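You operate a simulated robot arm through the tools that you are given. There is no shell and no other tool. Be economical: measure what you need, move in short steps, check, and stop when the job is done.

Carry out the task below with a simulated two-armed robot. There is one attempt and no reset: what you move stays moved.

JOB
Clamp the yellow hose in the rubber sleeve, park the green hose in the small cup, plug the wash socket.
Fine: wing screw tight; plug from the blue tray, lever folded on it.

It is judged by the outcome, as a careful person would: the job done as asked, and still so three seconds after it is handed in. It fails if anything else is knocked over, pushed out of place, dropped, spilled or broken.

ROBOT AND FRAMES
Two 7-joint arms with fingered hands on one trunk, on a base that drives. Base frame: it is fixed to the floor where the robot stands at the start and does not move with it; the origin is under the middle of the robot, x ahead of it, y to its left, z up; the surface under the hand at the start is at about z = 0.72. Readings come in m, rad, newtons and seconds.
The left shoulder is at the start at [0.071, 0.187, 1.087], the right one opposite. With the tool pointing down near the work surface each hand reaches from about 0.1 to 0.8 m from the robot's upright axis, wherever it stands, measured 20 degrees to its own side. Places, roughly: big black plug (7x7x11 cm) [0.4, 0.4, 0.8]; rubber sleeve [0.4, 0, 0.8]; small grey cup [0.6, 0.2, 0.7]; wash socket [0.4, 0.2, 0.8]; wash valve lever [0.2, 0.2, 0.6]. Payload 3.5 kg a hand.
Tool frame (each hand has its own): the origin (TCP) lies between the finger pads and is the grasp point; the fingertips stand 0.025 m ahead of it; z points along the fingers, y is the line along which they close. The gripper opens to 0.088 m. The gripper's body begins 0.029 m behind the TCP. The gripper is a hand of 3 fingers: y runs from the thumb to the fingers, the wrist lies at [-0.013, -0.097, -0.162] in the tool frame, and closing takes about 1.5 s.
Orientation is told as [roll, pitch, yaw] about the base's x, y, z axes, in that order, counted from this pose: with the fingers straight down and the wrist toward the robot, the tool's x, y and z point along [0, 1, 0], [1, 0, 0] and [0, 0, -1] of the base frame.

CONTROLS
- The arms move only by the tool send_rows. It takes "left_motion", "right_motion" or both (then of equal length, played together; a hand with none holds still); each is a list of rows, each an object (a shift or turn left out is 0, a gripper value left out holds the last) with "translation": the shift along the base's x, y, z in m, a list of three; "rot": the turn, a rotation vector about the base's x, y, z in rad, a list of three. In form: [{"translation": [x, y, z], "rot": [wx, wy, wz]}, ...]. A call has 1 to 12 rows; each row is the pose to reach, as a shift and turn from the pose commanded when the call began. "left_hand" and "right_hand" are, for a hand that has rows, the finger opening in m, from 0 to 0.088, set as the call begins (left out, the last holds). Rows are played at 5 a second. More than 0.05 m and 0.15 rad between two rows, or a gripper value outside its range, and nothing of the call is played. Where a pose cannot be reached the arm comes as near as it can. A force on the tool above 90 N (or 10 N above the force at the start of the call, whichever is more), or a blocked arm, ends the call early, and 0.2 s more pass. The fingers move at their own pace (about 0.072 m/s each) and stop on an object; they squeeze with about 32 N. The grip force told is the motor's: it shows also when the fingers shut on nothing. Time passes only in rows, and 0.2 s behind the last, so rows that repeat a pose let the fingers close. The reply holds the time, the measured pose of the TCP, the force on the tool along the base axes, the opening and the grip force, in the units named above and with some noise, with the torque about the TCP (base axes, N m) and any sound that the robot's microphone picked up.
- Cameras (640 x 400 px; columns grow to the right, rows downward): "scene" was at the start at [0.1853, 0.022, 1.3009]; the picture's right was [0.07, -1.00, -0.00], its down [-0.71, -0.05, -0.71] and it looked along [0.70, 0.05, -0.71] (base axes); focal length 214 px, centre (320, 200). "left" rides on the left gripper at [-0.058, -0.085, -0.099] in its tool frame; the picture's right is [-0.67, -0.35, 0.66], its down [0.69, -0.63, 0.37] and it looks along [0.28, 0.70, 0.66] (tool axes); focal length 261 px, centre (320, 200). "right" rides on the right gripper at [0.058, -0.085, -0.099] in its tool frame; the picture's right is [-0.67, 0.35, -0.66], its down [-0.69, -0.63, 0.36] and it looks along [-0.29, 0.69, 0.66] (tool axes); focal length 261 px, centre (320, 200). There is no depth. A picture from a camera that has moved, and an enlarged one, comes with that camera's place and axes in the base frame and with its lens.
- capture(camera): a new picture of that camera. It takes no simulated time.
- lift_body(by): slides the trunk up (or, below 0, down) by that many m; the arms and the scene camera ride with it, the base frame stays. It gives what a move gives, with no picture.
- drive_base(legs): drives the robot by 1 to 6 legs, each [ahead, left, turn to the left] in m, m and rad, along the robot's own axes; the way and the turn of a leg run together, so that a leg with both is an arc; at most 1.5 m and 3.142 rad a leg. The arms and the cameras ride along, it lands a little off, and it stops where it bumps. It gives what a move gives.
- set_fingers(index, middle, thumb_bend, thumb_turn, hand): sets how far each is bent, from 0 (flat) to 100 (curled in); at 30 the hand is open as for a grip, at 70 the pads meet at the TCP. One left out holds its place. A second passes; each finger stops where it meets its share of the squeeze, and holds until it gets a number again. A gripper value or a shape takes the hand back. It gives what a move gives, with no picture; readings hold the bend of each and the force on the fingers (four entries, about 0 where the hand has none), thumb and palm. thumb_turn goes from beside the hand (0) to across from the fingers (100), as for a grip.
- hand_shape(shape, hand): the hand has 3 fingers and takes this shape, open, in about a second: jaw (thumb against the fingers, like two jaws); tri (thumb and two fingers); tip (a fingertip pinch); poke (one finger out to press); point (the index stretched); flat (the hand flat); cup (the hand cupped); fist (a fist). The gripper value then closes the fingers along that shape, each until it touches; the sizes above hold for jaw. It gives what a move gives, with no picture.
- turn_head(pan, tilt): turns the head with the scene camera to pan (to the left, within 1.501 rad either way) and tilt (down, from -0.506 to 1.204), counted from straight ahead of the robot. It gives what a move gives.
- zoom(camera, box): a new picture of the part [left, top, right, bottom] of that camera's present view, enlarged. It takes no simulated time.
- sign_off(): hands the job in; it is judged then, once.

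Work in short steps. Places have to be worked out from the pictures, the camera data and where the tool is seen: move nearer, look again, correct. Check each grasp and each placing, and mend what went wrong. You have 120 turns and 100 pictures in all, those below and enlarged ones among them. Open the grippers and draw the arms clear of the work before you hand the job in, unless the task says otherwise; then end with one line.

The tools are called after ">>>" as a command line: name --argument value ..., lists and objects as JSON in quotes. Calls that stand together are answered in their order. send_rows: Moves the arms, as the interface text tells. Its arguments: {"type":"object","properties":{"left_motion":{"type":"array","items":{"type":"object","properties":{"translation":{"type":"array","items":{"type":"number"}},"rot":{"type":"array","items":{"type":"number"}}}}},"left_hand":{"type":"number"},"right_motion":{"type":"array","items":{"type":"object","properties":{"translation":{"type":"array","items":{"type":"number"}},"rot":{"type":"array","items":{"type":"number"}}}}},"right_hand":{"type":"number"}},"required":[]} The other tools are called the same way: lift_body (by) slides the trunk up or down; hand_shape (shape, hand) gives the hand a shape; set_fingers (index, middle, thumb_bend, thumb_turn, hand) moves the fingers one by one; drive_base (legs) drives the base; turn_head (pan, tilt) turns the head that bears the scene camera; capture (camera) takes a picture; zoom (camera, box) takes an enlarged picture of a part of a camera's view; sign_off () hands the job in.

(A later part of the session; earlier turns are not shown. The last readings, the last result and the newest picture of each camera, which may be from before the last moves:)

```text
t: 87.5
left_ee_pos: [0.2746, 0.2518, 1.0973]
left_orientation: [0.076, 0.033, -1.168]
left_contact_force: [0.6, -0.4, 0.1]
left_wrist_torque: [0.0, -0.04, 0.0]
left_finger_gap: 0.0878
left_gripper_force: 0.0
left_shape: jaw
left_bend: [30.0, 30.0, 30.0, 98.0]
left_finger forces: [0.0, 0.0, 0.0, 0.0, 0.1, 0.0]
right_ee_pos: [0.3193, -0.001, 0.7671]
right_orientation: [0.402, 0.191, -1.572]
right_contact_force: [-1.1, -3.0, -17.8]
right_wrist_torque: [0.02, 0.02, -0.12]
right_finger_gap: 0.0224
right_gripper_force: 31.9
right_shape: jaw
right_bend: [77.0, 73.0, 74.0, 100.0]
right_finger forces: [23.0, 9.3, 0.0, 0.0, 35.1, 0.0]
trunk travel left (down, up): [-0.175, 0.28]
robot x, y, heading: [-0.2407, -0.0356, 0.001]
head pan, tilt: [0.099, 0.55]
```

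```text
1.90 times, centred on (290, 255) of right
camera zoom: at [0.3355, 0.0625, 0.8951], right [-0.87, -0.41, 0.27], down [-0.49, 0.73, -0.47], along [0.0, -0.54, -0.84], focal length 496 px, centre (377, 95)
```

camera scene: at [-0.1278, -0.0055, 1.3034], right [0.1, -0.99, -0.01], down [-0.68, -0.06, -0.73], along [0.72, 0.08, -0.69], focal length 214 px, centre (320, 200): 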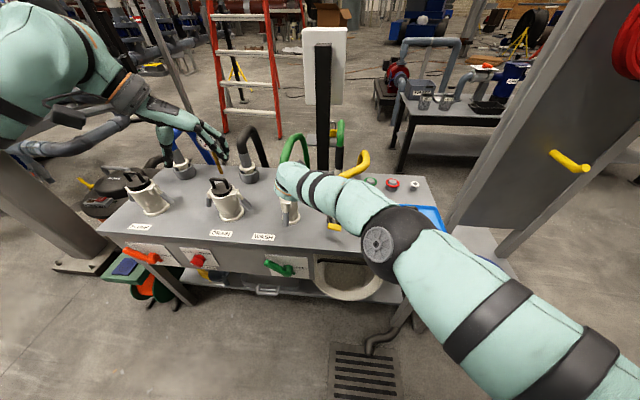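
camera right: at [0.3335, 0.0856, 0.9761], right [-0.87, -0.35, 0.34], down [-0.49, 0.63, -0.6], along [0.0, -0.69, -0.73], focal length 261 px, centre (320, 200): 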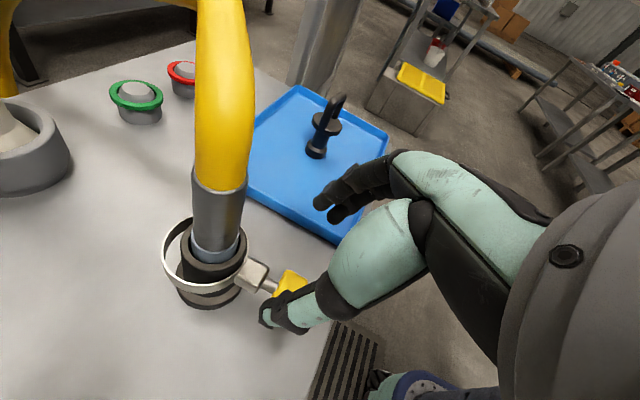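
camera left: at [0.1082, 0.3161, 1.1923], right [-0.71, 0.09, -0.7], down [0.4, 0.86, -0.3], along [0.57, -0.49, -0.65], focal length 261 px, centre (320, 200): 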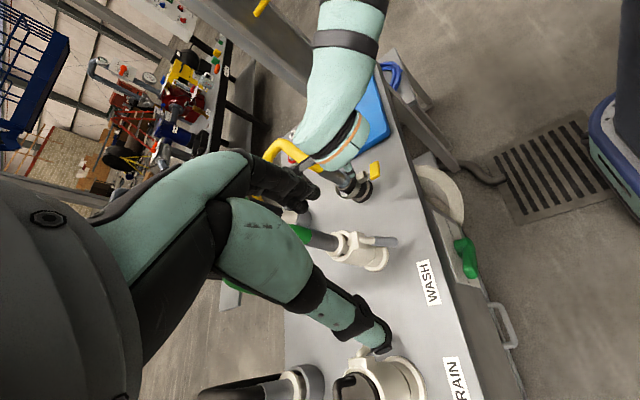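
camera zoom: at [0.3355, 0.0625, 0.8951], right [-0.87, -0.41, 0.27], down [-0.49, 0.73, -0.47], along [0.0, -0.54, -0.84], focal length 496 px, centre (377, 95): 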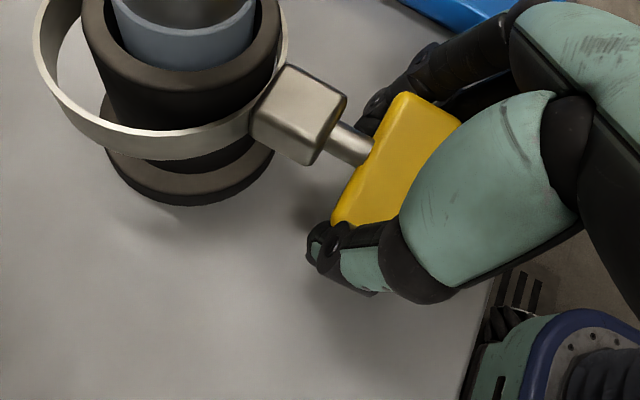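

Good lengthwise grip. Turn on, then cycle again.

>>> send_rows --right_motion '[{"rot": [0.13, 0, 0]}, {"rot": [0.26, 0, 0]}, {"rot": [0.39, 0, 0]}, {"rot": [0.52, 0, 0]}, {"rot": [0.65, 0, 0]}, {"rot": [0.78, 0, 0]}, {"rot": [0.91, 0, 0]}, {"rot": [1.04, 0, 0]}, {"rot": [1.17, 0, 0]}, {"rot": [1.3, 0, 0]}, {"rot": [1.37, 0, 0]}, {"rot": [1.37, 0, 0]}]'

>>> send_rows --right_motion '[{}, {}, {"translation": [-0.014, -0.032, 0]}, {"translation": [-0.025, -0.06, 0.005]}, {"translation": [-0.025, -0.07, 0.04], "rot": [-0.13, 0, 0]}, {"translation": [-0.025, -0.065, 0.07], "rot": [-0.27, 0, 0]}, {"translation": [-0.025, -0.055, 0.09], "rot": [-0.41, 0, 0]}, {"translation": [-0.02, -0.045, 0.1], "rot": [-0.55, 0, 0]}, {"translation": [-0.015, -0.035, 0.1], "rot": [-0.69, 0, 0]}, {"translation": [-0.01, -0.025, 0.1], "rot": [-0.83, 0, 0]}, {"translation": [-0.005, -0.015, 0.1], "rot": [-0.97, 0, 0]}, {"translation": [0, -0.01, 0.1], "rot": [-1.11, 0, 0]}]' --right_hand 0.06

>>> send_rows --right_motion '[{"translation": [0, 0.005, 0], "rot": [-0.14, 0, 0]}, {"translation": [0, 0.01, 0], "rot": [-0.28, 0, 0]}, {"translation": [0, 0.01, -0.02], "rot": [-0.42, 0, 0]}, {"translation": [0, 0.01, -0.05], "rot": [-0.46, 0, 0]}, {"translation": [0, 0.01, -0.08], "rot": [-0.46, 0, 0]}, {"translation": [0, 0.01, -0.1], "rot": [-0.46, 0, 0]}, {"translation": [0, 0.01, -0.1], "rot": [-0.46, 0, 0]}]'

>>> send_rows --right_motion '[{}, {}, {}, {}, {}, {}, {"rot": [0.1, 0, 0]}, {"rot": [0.2, 0, 0]}]' --right_hand 0.0

>>> zoom --camera "right" --box '[180, 150, 400, 360]'

```text
t: 90.1
left_ee_pos: [0.2727, 0.2537, 1.0984]
left_orientation: [0.079, 0.029, -1.165]
left_contact_force: [0.2, 0.3, 0.3]
left_wrist_torque: [0.0, -0.02, 0.01]
left_finger_gap: 0.088
left_gripper_force: 0.1
left_shape: jaw
left_bend: [30.0, 30.0, 30.0, 98.0]
left_finger forces: [0.0, 0.1, 0.0, 0.0, 0.0, 0.0]
right_ee_pos: [0.3183, 0.0022, 0.771]
right_orientation: [0.708, 1.561, -1.267]
right_contact_force: [8.6, 13.9, 7.1]
right_wrist_torque: [0.0, -0.03, 0.03]
right_finger_gap: 0.0208
right_gripper_force: 32.0
right_shape: jaw
right_bend: [77.0, 73.0, 75.0, 100.0]
right_finger forces: [18.6, 4.1, 0.0, 0.0, 37.6, 0.0]
trunk travel left (down, up): [-0.175, 0.28]
robot x, y, heading: [-0.2407, -0.0329, 0.004]
head pan, tilt: [0.099, 0.55]
```

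```text
t: 92.7
left_ee_pos: [0.2731, 0.2522, 1.0968]
left_orientation: [0.08, 0.029, -1.168]
left_contact_force: [0.1, 0.6, -0.3]
left_wrist_torque: [-0.03, -0.01, -0.03]
left_finger_gap: 0.0881
left_gripper_force: 0.0
left_shape: jaw
left_bend: [30.0, 30.0, 30.0, 98.0]
left_finger forces: [0.1, 0.0, 0.0, 0.0, 0.1, 0.1]
right_ee_pos: [0.3178, -0.0077, 0.8707]
right_orientation: [0.406, 0.446, -1.57]
right_contact_force: [0.0, 0.0, 0.3]
right_wrist_torque: [-0.02, -0.03, 0.0]
right_finger_gap: 0.0598
right_gripper_force: 0.0
right_shape: jaw
right_bend: [28.0, 38.0, 59.0, 100.0]
right_finger forces: [0.0, 0.0, 0.0, 0.1, 0.0, 0.1]
trunk travel left (down, up): [-0.175, 0.28]
robot x, y, heading: [-0.2373, -0.0336, 0.005]
head pan, tilt: [0.099, 0.55]
```

```text
t: 94.3
left_ee_pos: [0.2718, 0.2507, 1.0983]
left_orientation: [0.08, 0.031, -1.168]
left_contact_force: [0.8, -0.4, -0.4]
left_wrist_torque: [-0.03, -0.02, 0.0]
left_finger_gap: 0.0878
left_gripper_force: 0.0
left_shape: jaw
left_bend: [30.0, 30.0, 30.0, 98.0]
left_finger forces: [0.0, 0.1, 0.0, 0.0, 0.0, 0.0]
right_ee_pos: [0.3185, 0.0021, 0.7698]
right_orientation: [0.405, -0.007, -1.57]
right_contact_force: [-0.3, 0.2, -0.3]
right_wrist_torque: [-0.01, -0.04, -0.01]
right_finger_gap: 0.0598
right_gripper_force: 0.0
right_shape: jaw
right_bend: [28.0, 38.0, 59.0, 100.0]
right_finger forces: [0.0, 0.1, 0.0, 0.0, 0.1, 0.1]
trunk travel left (down, up): [-0.175, 0.28]
robot x, y, heading: [-0.2363, -0.0313, 0.002]
head pan, tilt: [0.099, 0.55]
```

```text
t: 96.1
left_ee_pos: [0.2729, 0.2517, 1.0976]
left_orientation: [0.078, 0.029, -1.165]
left_contact_force: [0.1, -0.1, 0.1]
left_wrist_torque: [0.02, 0.0, -0.01]
left_finger_gap: 0.0879
left_gripper_force: 0.0
left_shape: jaw
left_bend: [30.0, 30.0, 30.0, 98.0]
left_finger forces: [0.0, 0.0, 0.0, 0.0, 0.0, 0.1]
right_ee_pos: [0.3202, 0.0023, 0.7705]
right_orientation: [0.407, 0.19, -1.567]
right_contact_force: [11.3, 15.7, 11.2]
right_wrist_torque: [-0.03, -0.13, 0.19]
right_finger_gap: 0.0031
right_gripper_force: 32.0
right_shape: jaw
right_bend: [74.0, 54.0, 35.0, 100.0]
right_finger forces: [18.5, 11.1, 0.1, 0.1, 37.3, 0.0]
trunk travel left (down, up): [-0.175, 0.28]
robot x, y, heading: [-0.2435, -0.0369, -0.004]
head pan, tilt: [0.099, 0.55]
```

```text
1.90 times, centred on (290, 255) of right
camera zoom: at [0.3344, 0.0657, 0.8978], right [-0.87, -0.41, 0.26], down [-0.49, 0.73, -0.48], along [0.0, -0.55, -0.84], focal length 496 px, centre (377, 95)
```

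zoom: 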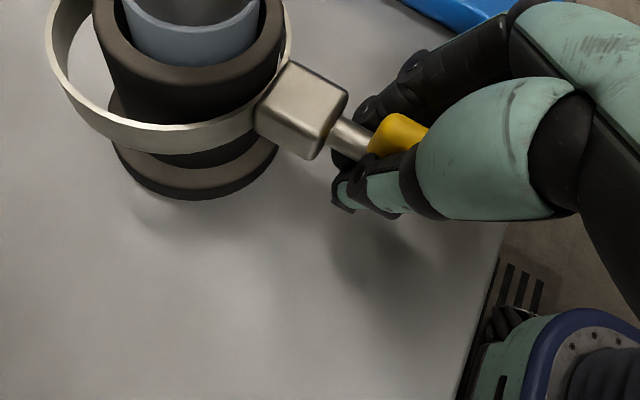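

Three quarter-turns done. Continuing the cycles without pictures, watching torque.

>>> send_rows --right_motion '[{"rot": [0.13, 0, 0]}, {"rot": [0.26, 0, 0]}, {"rot": [0.39, 0, 0]}, {"rot": [0.52, 0, 0]}, {"rot": [0.65, 0, 0]}, {"rot": [0.78, 0, 0]}, {"rot": [0.91, 0, 0]}, {"rot": [1.04, 0, 0]}, {"rot": [1.17, 0, 0]}, {"rot": [1.3, 0, 0]}, {"rot": [1.37, 0, 0]}, {"rot": [1.37, 0, 0]}]'

>>> send_rows --right_motion '[{}, {}, {"translation": [-0.014, -0.032, 0]}, {"translation": [-0.025, -0.06, 0.005]}, {"translation": [-0.025, -0.07, 0.04], "rot": [-0.13, 0, 0]}, {"translation": [-0.025, -0.065, 0.07], "rot": [-0.27, 0, 0]}, {"translation": [-0.025, -0.055, 0.09], "rot": [-0.41, 0, 0]}, {"translation": [-0.02, -0.045, 0.1], "rot": [-0.55, 0, 0]}, {"translation": [-0.015, -0.035, 0.1], "rot": [-0.69, 0, 0]}, {"translation": [-0.01, -0.025, 0.1], "rot": [-0.83, 0, 0]}, {"translation": [-0.005, -0.015, 0.1], "rot": [-0.97, 0, 0]}, {"translation": [0, -0.01, 0.1], "rot": [-1.11, 0, 0]}]' --right_hand 0.065

>>> send_rows --right_motion '[{"translation": [0, 0.005, 0], "rot": [-0.14, 0, 0]}, {"translation": [0, 0.01, 0], "rot": [-0.28, 0, 0]}, {"translation": [0, 0.009, -0.02], "rot": [-0.42, 0, 0]}, {"translation": [0, 0.009, -0.05], "rot": [-0.46, 0, 0]}, {"translation": [0, 0.009, -0.08], "rot": [-0.46, 0, 0]}, {"translation": [0, 0.009, -0.1], "rot": [-0.46, 0, 0]}, {"translation": [0, 0.009, -0.1], "rot": [-0.46, 0, 0]}]'

>>> send_rows --right_motion '[{}, {}, {}, {}, {}, {}, {"rot": [0.1, 0, 0]}, {"rot": [0.2, 0, 0]}]' --right_hand 0.0

>>> send_rows --right_motion '[{"rot": [0.13, 0, 0]}, {"rot": [0.26, 0, 0]}, {"rot": [0.39, 0, 0]}, {"rot": [0.52, 0, 0]}, {"rot": [0.65, 0, 0]}, {"rot": [0.78, 0, 0]}, {"rot": [0.91, 0, 0]}, {"rot": [1.04, 0, 0]}, {"rot": [1.17, 0, 0]}, {"rot": [1.3, 0, 0]}, {"rot": [1.37, 0, 0]}, {"rot": [1.37, 0, 0]}]'

>>> zoom --camera "right" --box '[180, 150, 400, 360]'

```text
t: 98.7
left_ee_pos: [0.2725, 0.2484, 1.0987]
left_orientation: [0.081, 0.033, -1.168]
left_contact_force: [0.1, -0.2, 0.3]
left_wrist_torque: [0.02, -0.02, -0.02]
left_finger_gap: 0.088
left_gripper_force: 0.1
left_shape: jaw
left_bend: [30.0, 30.0, 30.0, 98.0]
left_finger forces: [0.0, 0.0, 0.1, 0.0, 0.1, 0.0]
right_ee_pos: [0.3178, -0.0021, 0.7731]
right_orientation: [1.01, 1.563, -0.969]
right_contact_force: [26.2, -23.3, 29.2]
right_wrist_torque: [-0.09, -0.46, -0.37]
right_finger_gap: 0.0027
right_gripper_force: 31.9
right_shape: jaw
right_bend: [74.0, 55.0, 34.0, 100.0]
right_finger forces: [29.6, 10.9, 0.0, 0.1, 42.8, 0.1]
trunk travel left (down, up): [-0.175, 0.28]
robot x, y, heading: [-0.2421, -0.0321, 0.002]
head pan, tilt: [0.099, 0.55]
```

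```text
t: 101.3
left_ee_pos: [0.2729, 0.2512, 1.0988]
left_orientation: [0.078, 0.028, -1.167]
left_contact_force: [-0.1, 0.1, 0.7]
left_wrist_torque: [-0.01, 0.0, 0.02]
left_finger_gap: 0.088
left_gripper_force: 0.1
left_shape: jaw
left_bend: [30.0, 30.0, 30.0, 98.0]
left_finger forces: [0.1, 0.0, 0.0, 0.1, 0.0, 0.1]
right_ee_pos: [0.3188, -0.0094, 0.8693]
right_orientation: [0.407, 0.446, -1.571]
right_contact_force: [-0.1, -0.2, -0.1]
right_wrist_torque: [-0.01, 0.03, -0.02]
right_finger_gap: 0.065
right_gripper_force: 0.0
right_shape: jaw
right_bend: [27.0, 36.0, 55.0, 99.0]
right_finger forces: [0.1, 0.0, 0.0, 0.0, 0.0, 0.1]
trunk travel left (down, up): [-0.175, 0.28]
robot x, y, heading: [-0.2384, -0.0362, -0.0]
head pan, tilt: [0.099, 0.55]
```

```text
t: 102.9
left_ee_pos: [0.2726, 0.2516, 1.0979]
left_orientation: [0.079, 0.032, -1.168]
left_contact_force: [0.0, 0.8, 0.4]
left_wrist_torque: [-0.04, -0.01, 0.02]
left_finger_gap: 0.0879
left_gripper_force: 0.0
left_shape: jaw
left_bend: [30.0, 30.0, 30.0, 98.0]
left_finger forces: [0.0, 0.1, 0.1, 0.0, 0.1, 0.0]
right_ee_pos: [0.3187, 0.0018, 0.7691]
right_orientation: [0.406, -0.009, -1.572]
right_contact_force: [-0.1, -0.8, 0.2]
right_wrist_torque: [-0.02, 0.0, -0.02]
right_finger_gap: 0.0651
right_gripper_force: 0.1
right_shape: jaw
right_bend: [27.0, 36.0, 55.0, 99.0]
right_finger forces: [0.0, 0.0, 0.0, 0.0, 0.0, 0.1]
trunk travel left (down, up): [-0.175, 0.28]
robot x, y, heading: [-0.2402, -0.0344, 0.008]
head pan, tilt: [0.099, 0.55]
```

```text
t: 104.7
left_ee_pos: [0.2734, 0.253, 1.097]
left_orientation: [0.077, 0.032, -1.167]
left_contact_force: [-0.5, 0.0, -0.2]
left_wrist_torque: [-0.04, 0.02, -0.02]
left_finger_gap: 0.0881
left_gripper_force: 0.0
left_shape: jaw
left_bend: [30.0, 30.0, 30.0, 98.0]
left_finger forces: [0.0, 0.0, 0.1, 0.0, 0.0, 0.0]
right_ee_pos: [0.319, 0.0002, 0.7683]
right_orientation: [0.402, 0.192, -1.569]
right_contact_force: [0.2, 0.9, -12.6]
right_wrist_torque: [0.04, 0.05, -0.02]
right_finger_gap: 0.0219
right_gripper_force: 31.6
right_shape: jaw
right_bend: [77.0, 73.0, 74.0, 100.0]
right_finger forces: [21.3, 10.2, 0.0, 0.1, 37.7, 0.0]
trunk travel left (down, up): [-0.175, 0.28]
robot x, y, heading: [-0.2378, -0.0348, 0.005]
head pan, tilt: [0.099, 0.55]
```

```text
t: 107.3
left_ee_pos: [0.2728, 0.2526, 1.0986]
left_orientation: [0.078, 0.029, -1.167]
left_contact_force: [0.5, 0.3, 0.3]
left_wrist_torque: [0.02, -0.03, -0.02]
left_finger_gap: 0.0882
left_gripper_force: 0.2
left_shape: jaw
left_bend: [30.0, 30.0, 30.0, 98.0]
left_finger forces: [0.1, 0.0, 0.0, 0.1, 0.1, 0.1]
right_ee_pos: [0.3182, -0.0, 0.7691]
right_orientation: [0.428, 1.558, -1.55]
right_contact_force: [1.6, 8.2, -1.8]
right_wrist_torque: [-0.11, -0.05, 0.04]
right_finger_gap: 0.0149
right_gripper_force: 31.6
right_shape: jaw
right_bend: [76.0, 66.0, 78.0, 100.0]
right_finger forces: [9.6, 11.4, 0.0, 0.0, 19.5, 0.0]
trunk travel left (down, up): [-0.175, 0.28]
robot x, y, heading: [-0.2403, -0.0304, 0.001]
head pan, tilt: [0.099, 0.55]
```

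```text
1.90 times, centred on (290, 255) of right
camera zoom: at [0.333, -0.1129, 0.8547], right [-0.87, -0.34, -0.34], down [-0.48, 0.61, 0.62], along [0.0, 0.71, -0.7], focal length 496 px, centre (377, 95)
```

zoom: 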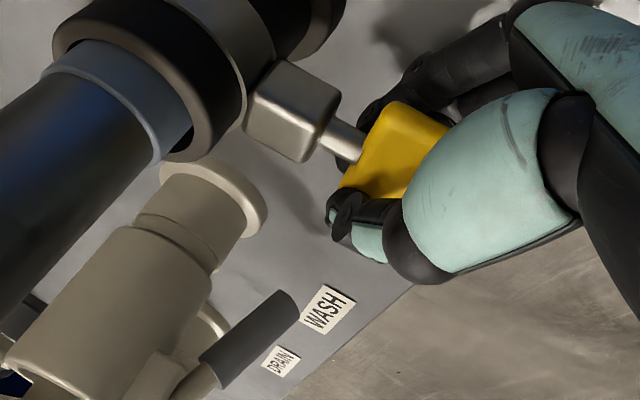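

On the last stroke the grip slipped (gap 22→15 mm), suggesting the screw resists now. Opening, backing off, and looking at band and bar.

>>> send_rows --right_motion '[{}, {}, {"translation": [-0.014, -0.032, 0]}, {"translation": [-0.025, -0.06, 0.005]}, {"translation": [-0.025, -0.07, 0.04], "rot": [-0.13, 0, 0]}, {"translation": [-0.025, -0.065, 0.07], "rot": [-0.27, 0, 0]}, {"translation": [-0.025, -0.055, 0.09], "rot": [-0.41, 0, 0]}, {"translation": [-0.02, -0.045, 0.1], "rot": [-0.55, 0, 0]}, {"translation": [-0.015, -0.035, 0.1], "rot": [-0.69, 0, 0]}, {"translation": [-0.01, -0.025, 0.1], "rot": [-0.83, 0, 0]}, {"translation": [-0.005, -0.015, 0.1], "rot": [-0.97, 0, 0]}, {"translation": [0, -0.01, 0.1], "rot": [-1.11, 0, 0]}]' --right_hand 0.065

>>> zoom --camera "left" --box '[300, 90, 440, 200]'

>>> zoom --camera "right" --box '[160, 150, 400, 360]'

```text
t: 109.9
left_ee_pos: [0.2729, 0.2536, 1.0977]
left_orientation: [0.078, 0.03, -1.167]
left_contact_force: [-0.5, 0.4, 0.0]
left_wrist_torque: [0.0, -0.02, 0.01]
left_finger_gap: 0.0878
left_gripper_force: 0.0
left_shape: jaw
left_bend: [30.0, 30.0, 30.0, 98.0]
left_finger forces: [0.1, 0.0, 0.0, 0.1, 0.1, 0.0]
right_ee_pos: [0.3197, -0.0098, 0.87]
right_orientation: [0.406, 0.449, -1.571]
right_contact_force: [-0.5, 0.2, 0.2]
right_wrist_torque: [-0.01, 0.0, 0.02]
right_finger_gap: 0.0647
right_gripper_force: 0.1
right_shape: jaw
right_bend: [27.0, 36.0, 55.0, 99.0]
right_finger forces: [0.0, 0.0, 0.0, 0.1, 0.1, 0.1]
trunk travel left (down, up): [-0.175, 0.28]
robot x, y, heading: [-0.2405, -0.0317, 0.006]
head pan, tilt: [0.099, 0.55]
```

```text
3.64 times, centred on (370, 145) of left
camera zoom: at [0.1808, 0.3018, 1.1949], right [-0.71, 0.1, -0.7], down [0.4, 0.87, -0.29], along [0.57, -0.49, -0.66], focal length 948 px, centre (138, 400)
```

zoom: 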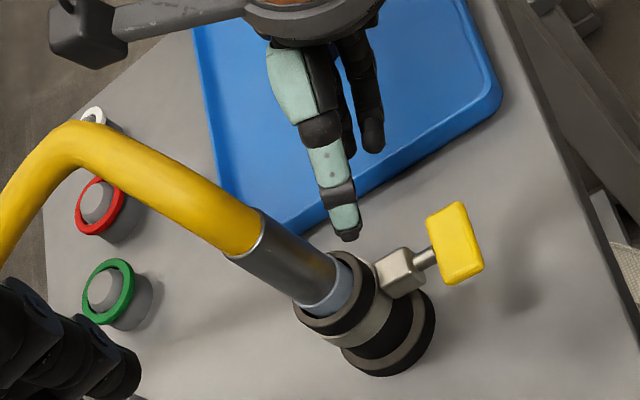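

```text
1.90 times, centred on (280, 255) of right
camera zoom: at [0.3342, 0.019, 1.0086], right [-0.87, -0.46, 0.15], down [-0.48, 0.83, -0.28], along [0.0, -0.32, -0.95], focal length 496 px, centre (396, 95)
```

zoom: 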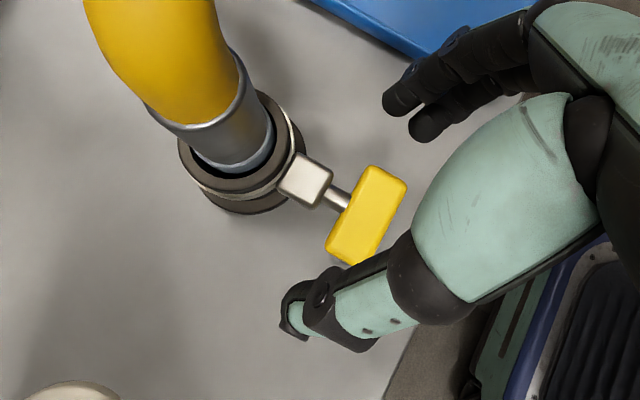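

The band is now snug on the sleeve. To make sure it is tight, I regrasp the bar and apply a torque once more.

>>> send_rows --right_motion '[{"translation": [0, 0.005, 0], "rot": [-0.14, 0, 0]}, {"translation": [0, 0.01, 0], "rot": [-0.28, 0, 0]}, {"translation": [0, 0.01, -0.02], "rot": [-0.4, 0, 0]}, {"translation": [0, 0.01, -0.05], "rot": [-0.4, 0, 0]}, {"translation": [0, 0.01, -0.08], "rot": [-0.4, 0, 0]}, {"translation": [0, 0.01, -0.1], "rot": [-0.4, 0, 0]}, {"translation": [0, 0.01, -0.1], "rot": [-0.4, 0, 0]}]'

>>> send_rows --right_motion '[{}, {}, {}, {}, {}, {}, {}]' --right_hand 0.0

>>> send_rows --right_motion '[{"rot": [0.1, 0, 0]}, {"rot": [0.2, 0, 0]}, {"rot": [0.3, 0, 0]}, {"rot": [0.4, 0, 0]}]'

>>> zoom --camera "right" --box '[180, 150, 400, 360]'

```text
t: 111.5
left_ee_pos: [0.2727, 0.2513, 1.097]
left_orientation: [0.08, 0.032, -1.168]
left_contact_force: [1.1, -0.4, -0.8]
left_wrist_torque: [0.0, -0.01, 0.02]
left_finger_gap: 0.088
left_gripper_force: 0.1
left_shape: jaw
left_bend: [30.0, 30.0, 30.0, 98.0]
left_finger forces: [0.0, 0.0, 0.0, 0.0, 0.1, 0.1]
right_ee_pos: [0.3195, -0.0004, 0.7685]
right_orientation: [0.407, 0.052, -1.57]
right_contact_force: [0.3, -0.2, 0.4]
right_wrist_torque: [-0.01, -0.01, -0.01]
right_finger_gap: 0.0646
right_gripper_force: 0.1
right_shape: jaw
right_bend: [27.0, 36.0, 55.0, 99.0]
right_finger forces: [0.0, 0.0, 0.0, 0.0, 0.0, 0.2]
trunk travel left (down, up): [-0.175, 0.28]
robot x, y, heading: [-0.2398, -0.0312, -0.001]
head pan, tilt: [0.099, 0.55]
```

```text
t: 113.1
left_ee_pos: [0.2736, 0.2521, 1.0974]
left_orientation: [0.076, 0.03, -1.168]
left_contact_force: [0.1, -0.8, -0.3]
left_wrist_torque: [0.0, 0.01, 0.05]
left_finger_gap: 0.0879
left_gripper_force: 0.0
left_shape: jaw
left_bend: [30.0, 30.0, 30.0, 98.0]
left_finger forces: [0.0, 0.1, 0.0, 0.0, 0.0, 0.0]
right_ee_pos: [0.3194, 0.0002, 0.7664]
right_orientation: [0.401, 0.05, -1.571]
right_contact_force: [-1.7, 1.3, -18.5]
right_wrist_torque: [-0.06, 0.01, -0.11]
right_finger_gap: 0.0298
right_gripper_force: 32.3
right_shape: jaw
right_bend: [76.0, 60.0, 76.0, 100.0]
right_finger forces: [20.7, 10.6, 0.0, 0.0, 34.8, 0.1]
trunk travel left (down, up): [-0.175, 0.28]
robot x, y, heading: [-0.2429, -0.0332, 0.005]
head pan, tilt: [0.099, 0.55]
```

```text
t: 114.1
left_ee_pos: [0.2762, 0.2538, 1.0955]
left_orientation: [0.076, 0.032, -1.166]
left_contact_force: [0.5, -0.4, 0.3]
left_wrist_torque: [-0.03, 0.01, 0.0]
left_finger_gap: 0.0882
left_gripper_force: 0.0
left_shape: jaw
left_bend: [30.0, 30.0, 30.0, 98.0]
left_finger forces: [0.0, 0.0, 0.0, 0.1, 0.0, 0.0]
right_ee_pos: [0.3214, 0.0014, 0.7667]
right_orientation: [0.401, 0.45, -1.572]
right_contact_force: [4.5, 14.4, -26.3]
right_wrist_torque: [-0.33, 0.05, -0.14]
right_finger_gap: 0.0235
right_gripper_force: 31.8
right_shape: jaw
right_bend: [77.0, 75.0, 74.0, 100.0]
right_finger forces: [17.5, 1.7, 0.0, 0.0, 38.0, 0.1]
trunk travel left (down, up): [-0.175, 0.28]
robot x, y, heading: [-0.2404, -0.0312, 0.004]
head pan, tilt: [0.099, 0.55]
```

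```text
1.90 times, centred on (290, 255) of right
camera zoom: at [0.3363, 0.0295, 0.9059], right [-0.87, -0.46, 0.16], down [-0.49, 0.83, -0.27], along [0.0, -0.31, -0.95], focal length 496 px, centre (377, 95)
```

zoom: 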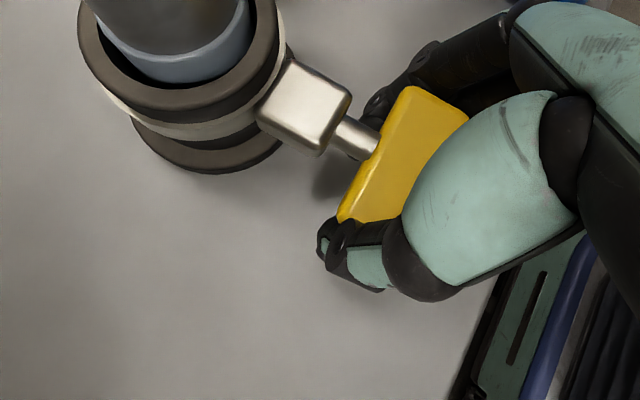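

The screw now resists (−0.33 Nm) where it turned freely before: it's tight. Release, withdraw the right hand up and to the right, and look at the wash socket.

>>> send_rows --right_motion '[{}, {}, {}, {"translation": [-0.012, -0.012, 0.025]}, {"translation": [-0.03, -0.03, 0.065]}, {"translation": [-0.04, -0.06, 0.1]}, {"translation": [-0.04, -0.1, 0.14]}, {"translation": [-0.04, -0.14, 0.17]}, {"translation": [-0.04, -0.18, 0.19]}, {"translation": [-0.04, -0.18, 0.19]}]' --right_hand 0.065

>>> turn_head --pan 0.35 --tilt 0.75

>>> zoom --camera "scene" --box '[240, 80, 400, 230]'

>>> capture --camera "left"

```text
refused: row 7 steps farther than a row can; nothing moved
```

```text
t: 114.8
left_ee_pos: [0.276, 0.254, 1.0943]
left_orientation: [0.075, 0.03, -1.166]
left_contact_force: [-0.5, 0.4, -0.1]
left_wrist_torque: [0.01, -0.01, -0.01]
left_finger_gap: 0.0879
left_gripper_force: 0.1
left_shape: jaw
left_bend: [30.0, 30.0, 30.0, 98.0]
left_finger forces: [0.0, 0.0, 0.1, 0.1, 0.0, 0.0]
right_ee_pos: [0.3208, 0.0022, 0.7675]
right_orientation: [0.401, 0.451, -1.573]
right_contact_force: [5.4, 17.6, -26.9]
right_wrist_torque: [-0.3, 0.05, -0.17]
right_finger_gap: 0.0234
right_gripper_force: 32.0
right_shape: jaw
right_bend: [77.0, 75.0, 74.0, 100.0]
right_finger forces: [17.4, 1.3, 0.0, 0.0, 39.3, 0.0]
trunk travel left (down, up): [-0.175, 0.28]
robot x, y, heading: [-0.2401, -0.0338, 0.002]
head pan, tilt: [0.351, 0.75]
```

```text
2.67 times, centred on (320, 155) of scene
camera zoom: at [-0.0653, 0.0137, 1.2876], right [0.34, -0.94, -0.06], down [-0.78, -0.24, -0.58], along [0.53, 0.24, -0.81], focal length 572 px, centre (320, 320)
```

zoom: 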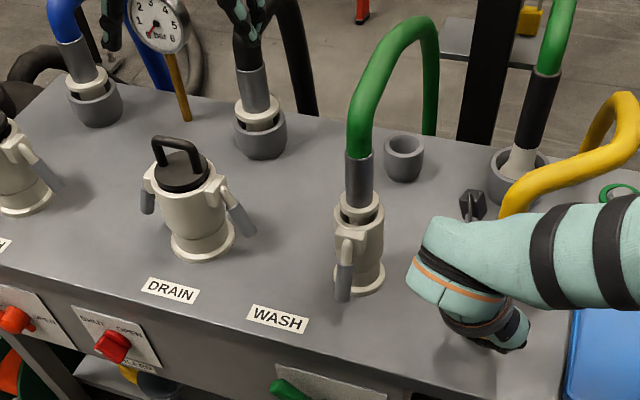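

```text
20 pictures are left
camera left: at [0.1851, 0.3034, 1.1926], right [-0.71, 0.1, -0.69], down [0.4, 0.87, -0.29], along [0.57, -0.49, -0.66], focal length 261 px, centre (320, 200)
```

left: 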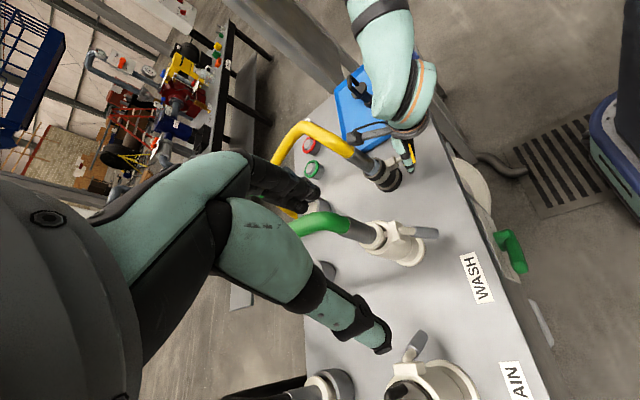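

The retreat was refused for step size; redo with smaller steps. The wash socket shows a single front lever whose grey handle hangs at about (0.33,0.156,0.78).

>>> send_rows --right_motion '[{}, {}, {}, {"translation": [-0.012, -0.012, 0.025]}, {"translation": [-0.025, -0.025, 0.055]}, {"translation": [-0.035, -0.045, 0.085]}, {"translation": [-0.04, -0.075, 0.11]}, {"translation": [-0.04, -0.105, 0.135]}, {"translation": [-0.04, -0.135, 0.16]}, {"translation": [-0.04, -0.165, 0.18]}, {"translation": [-0.04, -0.2, 0.2]}, {"translation": [-0.04, -0.2, 0.2]}]' --right_hand 0.065

>>> send_rows --left_motion '[{"translation": [0, -0.015, -0.03], "rot": [0.012, -0.094, -0.101]}, {"translation": [0, -0.03, -0.06], "rot": [0.024, -0.188, -0.202]}, {"translation": [0, -0.045, -0.09], "rot": [0.036, -0.282, -0.303]}, {"translation": [0, -0.06, -0.12], "rot": [0.047, -0.376, -0.405]}, {"translation": [0, -0.075, -0.15], "rot": [0.047, -0.376, -0.405]}, {"translation": [0.005, -0.09, -0.18], "rot": [0.047, -0.376, -0.405]}, {"translation": [0.01, -0.098, -0.214], "rot": [0.047, -0.376, -0.405]}, {"translation": [0.01, -0.098, -0.214], "rot": [0.047, -0.376, -0.405]}]' --left_hand 0.06

>>> capture --camera "left"

```text
t: 117.5
left_ee_pos: [0.2719, 0.2512, 1.0987]
left_orientation: [0.079, 0.031, -1.169]
left_contact_force: [0.7, 1.5, -0.7]
left_wrist_torque: [0.03, 0.0, 0.0]
left_finger_gap: 0.088
left_gripper_force: 0.1
left_shape: jaw
left_bend: [30.0, 30.0, 30.0, 98.0]
left_finger forces: [0.0, 0.1, 0.0, 0.0, 0.0, 0.1]
right_ee_pos: [0.2787, -0.201, 0.9702]
right_orientation: [0.406, 0.45, -1.571]
right_contact_force: [0.2, -0.9, -0.2]
right_wrist_torque: [-0.01, -0.02, 0.03]
right_finger_gap: 0.0646
right_gripper_force: 0.1
right_shape: jaw
right_bend: [27.0, 36.0, 55.0, 99.0]
right_finger forces: [0.1, 0.0, 0.1, 0.0, 0.1, 0.0]
trunk travel left (down, up): [-0.175, 0.28]
robot x, y, heading: [-0.2371, -0.0302, 0.001]
head pan, tilt: [0.351, 0.75]
```

```text
t: 119.2
left_ee_pos: [0.2817, 0.1533, 0.8841]
left_orientation: [0.456, 0.002, -1.57]
left_contact_force: [-0.9, 0.1, -0.1]
left_wrist_torque: [0.0, 0.0, 0.01]
left_finger_gap: 0.0603
left_gripper_force: 0.0
left_shape: jaw
left_bend: [28.0, 37.0, 59.0, 99.0]
left_finger forces: [0.0, 0.1, 0.1, 0.0, 0.0, 0.1]
right_ee_pos: [0.278, -0.2002, 0.9706]
right_orientation: [0.405, 0.452, -1.57]
right_contact_force: [-0.6, -0.1, 0.2]
right_wrist_torque: [0.0, -0.01, 0.02]
right_finger_gap: 0.0648
right_gripper_force: 0.1
right_shape: jaw
right_bend: [27.0, 36.0, 55.0, 99.0]
right_finger forces: [0.0, 0.1, 0.0, 0.0, 0.0, 0.0]
trunk travel left (down, up): [-0.175, 0.28]
robot x, y, heading: [-0.2442, -0.0279, -0.0]
head pan, tilt: [0.351, 0.75]
```

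```text
19 pictures are left
camera left: at [0.1872, 0.2376, 0.9482], right [-0.31, 0.35, -0.88], down [0.78, 0.63, -0.03], along [0.55, -0.69, -0.47], focal length 261 px, centre (320, 200)
```

left: 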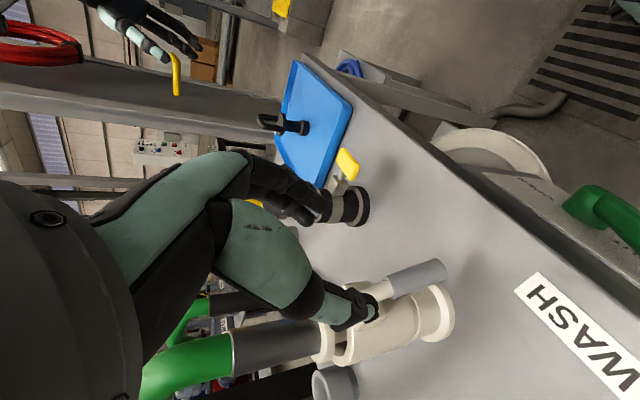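

Handle runs (0.346,0.155,0.80) to (0.327,0.155,0.745). Advancing along the fingers to straddle it, then closing.

>>> send_rows --left_motion '[{"translation": [0.013, 0.002, -0.03]}, {"translation": [0.026, 0.002, -0.06]}, {"translation": [0.038, 0.002, -0.085]}, {"translation": [0.045, 0.002, -0.102]}, {"translation": [0.045, 0.002, -0.102]}]'

>>> zoom --camera "left" --box '[260, 180, 500, 380]'

```text
t: 120.5
left_ee_pos: [0.3279, 0.1547, 0.7811]
left_orientation: [0.457, 0.003, -1.571]
left_contact_force: [0.4, -0.1, 0.1]
left_wrist_torque: [-0.02, -0.02, 0.01]
left_finger_gap: 0.0605
left_gripper_force: 0.1
left_shape: jaw
left_bend: [28.0, 37.0, 59.0, 99.0]
left_finger forces: [0.1, 0.1, 0.1, 0.0, 0.1, 0.0]
right_ee_pos: [0.2771, -0.1999, 0.9683]
right_orientation: [0.407, 0.45, -1.573]
right_contact_force: [0.9, -0.3, 0.1]
right_wrist_torque: [0.0, 0.01, 0.04]
right_finger_gap: 0.0647
right_gripper_force: 0.1
right_shape: jaw
right_bend: [27.0, 36.0, 55.0, 99.0]
right_finger forces: [0.0, 0.0, 0.1, 0.1, 0.1, 0.0]
trunk travel left (down, up): [-0.175, 0.28]
robot x, y, heading: [-0.2406, -0.0329, 0.007]
head pan, tilt: [0.351, 0.75]
```

```text
2.00 times, centred on (380, 280) of left
camera zoom: at [0.2333, 0.2392, 0.8455], right [-0.31, 0.35, -0.88], down [0.78, 0.63, -0.03], along [0.55, -0.69, -0.47], focal length 521 px, centre (200, 40)
```

zoom: 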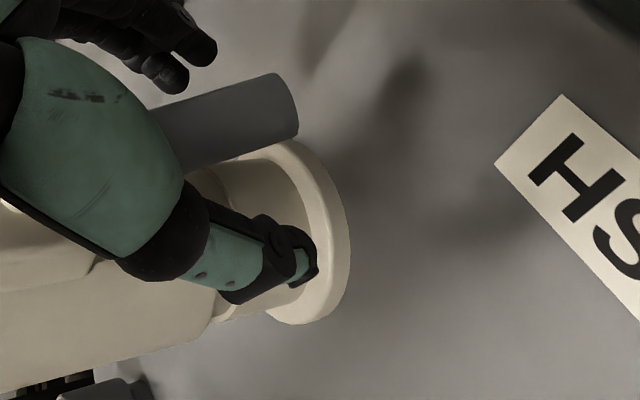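

The handle lies between the digits at the TCP. Closing.

>>> send_rows --left_motion '[{}, {}, {}, {}, {}, {}, {}]' --left_hand 0.0

```text
t: 122.0
left_ee_pos: [0.3285, 0.156, 0.7811]
left_orientation: [0.454, 0.001, -1.569]
left_contact_force: [-0.2, 10.1, -2.8]
left_wrist_torque: [0.0, -0.01, 0.06]
left_finger_gap: 0.007
left_gripper_force: 32.2
left_shape: jaw
left_bend: [72.0, 70.0, 79.0, 100.0]
left_finger forces: [13.5, 0.0, 0.0, 0.1, 23.9, 0.1]
right_ee_pos: [0.2776, -0.199, 0.9682]
right_orientation: [0.405, 0.448, -1.571]
right_contact_force: [0.5, 0.2, 0.4]
right_wrist_torque: [0.01, 0.01, -0.03]
right_finger_gap: 0.0647
right_gripper_force: 0.0
right_shape: jaw
right_bend: [27.0, 36.0, 55.0, 99.0]
right_finger forces: [0.1, 0.0, 0.0, 0.0, 0.1, 0.0]
trunk travel left (down, up): [-0.175, 0.28]
robot x, y, heading: [-0.2364, -0.0316, 0.004]
head pan, tilt: [0.351, 0.75]
```

Handle gripped. Swinging it outward and up about its pivot (~(0.348,0.155,0.838)).

>>> send_rows --left_motion '[{"translation": [-0.014, 0, 0.007], "rot": [0, 0.07, 0]}, {"translation": [-0.025, 0, 0.017], "rot": [0, 0.14, 0]}, {"translation": [-0.0335, 0, 0.0294], "rot": [0, 0.21, 0]}, {"translation": [-0.0385, 0, 0.0435], "rot": [0, 0.28, 0]}, {"translation": [-0.04, 0, 0.0584], "rot": [0, 0.35, 0]}, {"translation": [-0.0377, 0, 0.0731], "rot": [0, 0.35, 0]}, {"translation": [-0.0377, 0, 0.0731], "rot": [0, 0.35, 0]}]'

>>> zoom --camera "scene" --box '[260, 80, 400, 200]'

```text
t: 123.7
left_ee_pos: [0.2925, 0.1569, 0.8495]
left_orientation: [0.094, 0.004, -1.572]
left_contact_force: [-3.4, 4.9, -33.3]
left_wrist_torque: [-0.08, 0.16, -0.06]
left_finger_gap: 0.0066
left_gripper_force: 32.1
left_shape: jaw
left_bend: [73.0, 70.0, 79.0, 100.0]
left_finger forces: [0.8, 19.4, 0.1, 0.1, 6.3, 0.1]
right_ee_pos: [0.281, -0.1982, 0.9668]
right_orientation: [0.401, 0.45, -1.573]
right_contact_force: [0.1, 0.3, -0.7]
right_wrist_torque: [-0.03, 0.01, 0.01]
right_finger_gap: 0.065
right_gripper_force: 0.1
right_shape: jaw
right_bend: [27.0, 36.0, 55.0, 99.0]
right_finger forces: [0.1, 0.1, 0.0, 0.0, 0.1, 0.0]
trunk travel left (down, up): [-0.175, 0.28]
robot x, y, heading: [-0.2396, -0.032, -0.0]
head pan, tilt: [0.351, 0.75]
```

```text
3.33 times, centred on (330, 140) of scene
camera zoom: at [-0.0664, 0.0127, 1.2872], right [0.34, -0.94, -0.06], down [-0.78, -0.24, -0.58], along [0.53, 0.24, -0.81], focal length 715 px, centre (287, 400)
```

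zoom: 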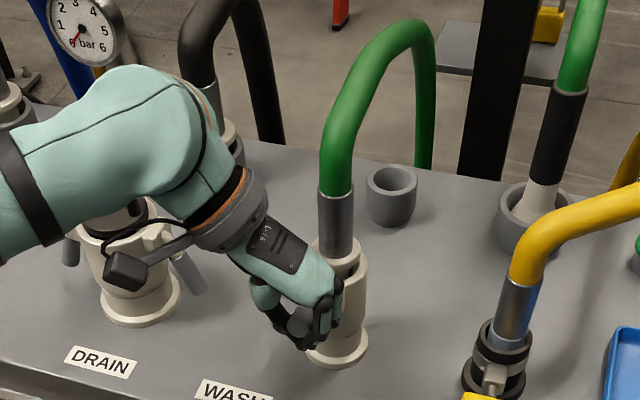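

The lever is up about horizontal and meets resistance (stop). Releasing and withdrawing up and back to check.

>>> send_rows --left_motion '[{}, {}, {}, {"translation": [-0.005, 0, 0.035]}, {"translation": [-0.02, 0.01, 0.075]}, {"translation": [-0.05, 0.03, 0.1]}, {"translation": [-0.07, 0.06, 0.12]}, {"translation": [-0.07, 0.06, 0.12]}]' --left_hand 0.065

>>> zoom --camera "left" --box '[240, 200, 520, 400]'

```text
t: 125.5
left_ee_pos: [0.2201, 0.2169, 0.9758]
left_orientation: [0.104, 0.003, -1.572]
left_contact_force: [0.5, 0.2, 0.2]
left_wrist_torque: [0.02, 0.02, -0.01]
left_finger_gap: 0.065
left_gripper_force: 0.0
left_shape: jaw
left_bend: [27.0, 36.0, 55.0, 99.0]
left_finger forces: [0.0, 0.0, 0.1, 0.0, 0.0, 0.1]
right_ee_pos: [0.2776, -0.1997, 0.9692]
right_orientation: [0.405, 0.449, -1.571]
right_contact_force: [-0.7, -0.7, 0.5]
right_wrist_torque: [-0.04, 0.0, 0.02]
right_finger_gap: 0.0647
right_gripper_force: 0.1
right_shape: jaw
right_bend: [27.0, 36.0, 55.0, 99.0]
right_finger forces: [0.0, 0.1, 0.0, 0.0, 0.0, 0.0]
trunk travel left (down, up): [-0.175, 0.28]
robot x, y, heading: [-0.2431, -0.0345, -0.001]
head pan, tilt: [0.351, 0.75]
```

```text
2.00 times, centred on (380, 300) of left
camera zoom: at [0.1532, 0.3008, 1.068], right [-0.6, 0.35, -0.72], down [0.72, 0.63, -0.29], along [0.35, -0.69, -0.63], focal length 521 px, centre (200, 0)
```

zoom: 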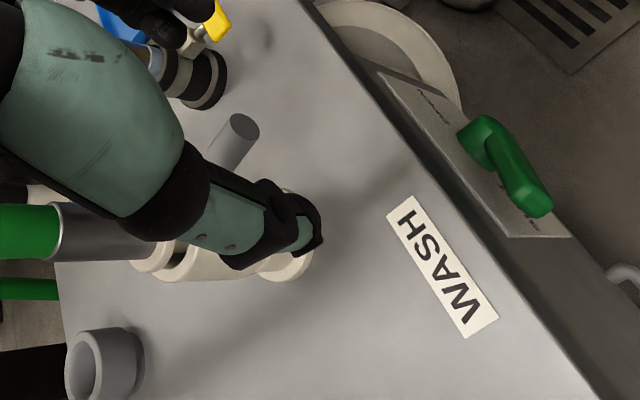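

The lever stays open. Next, left hand takes the mirrored hose-grasp posture; first unwind its yaw at a safe height, with the right hand raised clear.

>>> send_rows --left_motion '[{"translation": [-0.005, 0.01, 0.015], "rot": [0, 0, 0.143]}, {"translation": [-0.01, 0.02, 0.03], "rot": [0, 0, 0.286]}, {"translation": [-0.02, 0.03, 0.045], "rot": [0, 0, 0.429]}, {"translation": [-0.02, 0.04, 0.06], "rot": [0, 0, 0.572]}, {"translation": [-0.02, 0.05, 0.075], "rot": [0, 0, 0.715]}, {"translation": [-0.02, 0.06, 0.09], "rot": [0, 0, 0.858]}, {"translation": [-0.02, 0.06, 0.09], "rot": [0, 0, 1.0]}, {"translation": [-0.02, 0.06, 0.09], "rot": [0, 0, 1.143]}, {"translation": [-0.02, 0.06, 0.09], "rot": [0, 0, 1.286]}, {"translation": [-0.02, 0.06, 0.09], "rot": [0, 0, 1.429]}, {"translation": [-0.02, 0.06, 0.09], "rot": [0, 0, 1.571]}, {"translation": [-0.02, 0.06, 0.09], "rot": [0, 0, 1.571]}]' --right_motion '[{"translation": [-0.005, -0.01, 0.02]}, {"translation": [-0.01, -0.02, 0.04]}, {"translation": [-0.015, -0.03, 0.06]}, {"translation": [-0.02, -0.04, 0.08]}, {"translation": [-0.025, -0.05, 0.1]}, {"translation": [-0.03, -0.05, 0.12]}, {"translation": [-0.03, -0.05, 0.14]}, {"translation": [-0.03, -0.05, 0.14]}, {"translation": [-0.03, -0.05, 0.14]}, {"translation": [-0.03, -0.05, 0.14]}, {"translation": [-0.03, -0.05, 0.14]}, {"translation": [-0.03, -0.05, 0.14]}]'

>>> send_rows --left_motion '[{"translation": [0.02, -0.01, 0], "rot": [-0.114, -0.031, 0.053]}, {"translation": [0.04, -0.02, 0], "rot": [-0.228, -0.061, 0.106]}, {"translation": [0.06, -0.03, -0.01], "rot": [-0.342, -0.092, 0.159]}, {"translation": [0.08, -0.04, -0.02], "rot": [-0.456, -0.122, 0.212]}, {"translation": [0.1, -0.05, -0.04], "rot": [-0.57, -0.153, 0.265]}, {"translation": [0.12, -0.06, -0.06], "rot": [-0.684, -0.183, 0.318]}, {"translation": [0.135, -0.06, -0.08], "rot": [-0.798, -0.214, 0.371]}, {"translation": [0.145, -0.06, -0.1], "rot": [-0.912, -0.244, 0.424]}, {"translation": [0.149, -0.06, -0.12], "rot": [-1.022, -0.274, 0.474]}, {"translation": [0.149, -0.06, -0.132], "rot": [-1.022, -0.274, 0.474]}, {"translation": [0.149, -0.06, -0.132], "rot": [-1.022, -0.274, 0.474]}]' --left_hand 0.088

>>> capture --camera "left"

```text
t: 128.1
left_ee_pos: [0.1987, 0.2776, 1.0644]
left_orientation: [0.103, -0.003, 0.001]
left_contact_force: [-0.1, 0.3, -0.3]
left_wrist_torque: [0.02, -0.01, 0.01]
left_finger_gap: 0.0651
left_gripper_force: 0.1
left_shape: jaw
left_bend: [27.0, 36.0, 55.0, 99.0]
left_finger forces: [0.0, 0.0, 0.0, 0.0, 0.1, 0.0]
right_ee_pos: [0.2467, -0.2488, 1.1101]
right_orientation: [0.407, 0.449, -1.57]
right_contact_force: [0.1, 0.7, 0.1]
right_wrist_torque: [0.0, -0.01, -0.02]
right_finger_gap: 0.0647
right_gripper_force: 0.1
right_shape: jaw
right_bend: [27.0, 36.0, 55.0, 99.0]
right_finger forces: [0.0, 0.1, 0.0, 0.0, 0.1, 0.0]
trunk travel left (down, up): [-0.175, 0.28]
robot x, y, heading: [-0.2385, -0.0346, -0.002]
head pan, tilt: [0.351, 0.75]
```

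```text
t: 130.4
left_ee_pos: [0.3498, 0.2148, 0.9347]
left_orientation: [-0.946, 0.002, 0.522]
left_contact_force: [0.3, 0.2, 0.2]
left_wrist_torque: [0.02, 0.0, 0.0]
left_finger_gap: 0.0873
left_gripper_force: 0.1
left_shape: jaw
left_bend: [30.0, 30.0, 30.0, 98.0]
left_finger forces: [0.0, 0.0, 0.1, 0.0, 0.0, 0.0]
right_ee_pos: [0.2476, -0.2503, 1.1096]
right_orientation: [0.405, 0.451, -1.572]
right_contact_force: [0.0, 0.8, 0.0]
right_wrist_torque: [-0.01, 0.01, 0.01]
right_finger_gap: 0.0648
right_gripper_force: 0.1
right_shape: jaw
right_bend: [27.0, 36.0, 55.0, 99.0]
right_finger forces: [0.0, 0.0, 0.0, 0.1, 0.1, 0.0]
trunk travel left (down, up): [-0.175, 0.28]
robot x, y, heading: [-0.2397, -0.0296, 0.004]
head pan, tilt: [0.351, 0.75]
```

```text
15 pictures are left
camera left: at [0.254, 0.2133, 1.0388], right [0.16, -0.97, 0.16], down [-0.6, -0.22, -0.77], along [0.79, 0.03, -0.62], focal length 261 px, centre (320, 200)
```

left: 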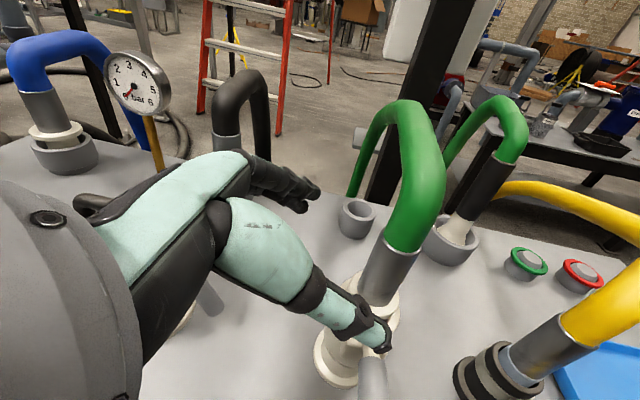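

Collar axis at (0.387,0.156), dead along the approach. Advance to z≈0.893 and close.

>>> send_rows --left_motion '[{"translation": [0.013, -0.02, -0.013]}, {"translation": [0.026, -0.04, -0.027]}, {"translation": [0.037, -0.059, -0.041]}, {"translation": [0.037, -0.059, -0.041]}]'

>>> send_rows --left_motion '[{}, {}, {}, {}, {}, {}, {}, {}]' --left_hand 0.0

>>> send_rows --left_motion '[{"translation": [0, 0, 0.008]}, {"translation": [0, 0, 0.018]}, {"translation": [0, 0, 0.028]}, {"translation": [0, 0, 0.028]}]'

>>> capture --camera "left"

```text
t: 131.4
left_ee_pos: [0.3869, 0.1564, 0.8929]
left_orientation: [-0.946, 0.0, 0.522]
left_contact_force: [0.2, 0.0, -0.4]
left_wrist_torque: [0.0, 0.01, 0.01]
left_finger_gap: 0.0878
left_gripper_force: 0.0
left_shape: jaw
left_bend: [30.0, 30.0, 30.0, 98.0]
left_finger forces: [0.0, 0.0, 0.0, 0.0, 0.1, 0.0]
right_ee_pos: [0.246, -0.2493, 1.1109]
right_orientation: [0.406, 0.45, -1.572]
right_contact_force: [0.5, -0.1, -0.2]
right_wrist_torque: [-0.01, -0.01, 0.0]
right_finger_gap: 0.0648
right_gripper_force: 0.0
right_shape: jaw
right_bend: [27.0, 36.0, 55.0, 99.0]
right_finger forces: [0.0, 0.1, 0.0, 0.0, 0.1, 0.1]
trunk travel left (down, up): [-0.175, 0.28]
robot x, y, heading: [-0.2368, -0.0319, 0.007]
head pan, tilt: [0.351, 0.75]
```

```text
t: 133.2
left_ee_pos: [0.3869, 0.155, 0.8942]
left_orientation: [-0.947, 0.0, 0.519]
left_contact_force: [-0.4, -2.3, 2.7]
left_wrist_torque: [-0.18, 0.07, 0.0]
left_finger_gap: 0.0134
left_gripper_force: 32.0
left_shape: jaw
left_bend: [73.0, 73.0, 82.0, 100.0]
left_finger forces: [8.5, 4.6, 0.1, 0.0, 10.3, 0.1]
right_ee_pos: [0.2465, -0.25, 1.1096]
right_orientation: [0.406, 0.45, -1.571]
right_contact_force: [-0.3, -0.2, 0.3]
right_wrist_torque: [0.02, 0.0, -0.02]
right_finger_gap: 0.0649
right_gripper_force: 0.1
right_shape: jaw
right_bend: [27.0, 36.0, 55.0, 99.0]
right_finger forces: [0.0, 0.0, 0.0, 0.0, 0.0, 0.2]
trunk travel left (down, up): [-0.175, 0.28]
robot x, y, heading: [-0.2395, -0.0336, -0.0]
head pan, tilt: [0.351, 0.75]
```

```text
t: 134.2
left_ee_pos: [0.3867, 0.155, 0.9212]
left_orientation: [-0.944, -0.001, 0.52]
left_contact_force: [-1.3, -0.7, -1.9]
left_wrist_torque: [-0.17, 0.1, 0.01]
left_finger_gap: 0.013
left_gripper_force: 32.5
left_shape: jaw
left_bend: [73.0, 73.0, 82.0, 100.0]
left_finger forces: [8.7, 4.2, 0.0, 0.0, 10.3, 0.1]
right_ee_pos: [0.2463, -0.2521, 1.1096]
right_orientation: [0.406, 0.45, -1.572]
right_contact_force: [0.4, -0.7, -0.8]
right_wrist_torque: [0.03, -0.01, 0.01]
right_finger_gap: 0.0647
right_gripper_force: 0.1
right_shape: jaw
right_bend: [27.0, 36.0, 55.0, 99.0]
right_finger forces: [0.1, 0.0, 0.1, 0.0, 0.1, 0.0]
trunk travel left (down, up): [-0.175, 0.28]
robot x, y, heading: [-0.2379, -0.0322, -0.0]
head pan, tilt: [0.351, 0.75]
```

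```text
14 pictures are left
camera left: at [0.2906, 0.1529, 1.0262], right [0.16, -0.97, 0.16], down [-0.6, -0.22, -0.77], along [0.79, 0.03, -0.62], focal length 261 px, centre (320, 200)
```

left: 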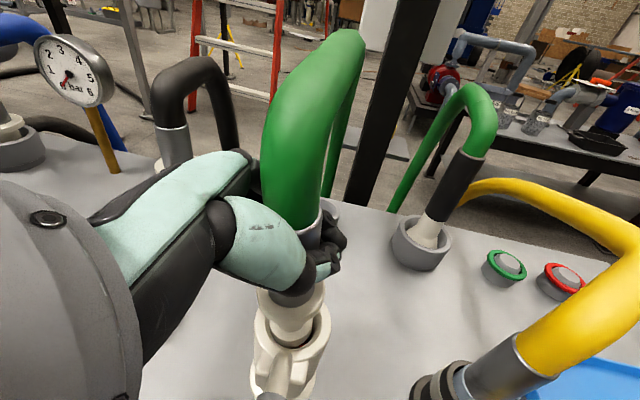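

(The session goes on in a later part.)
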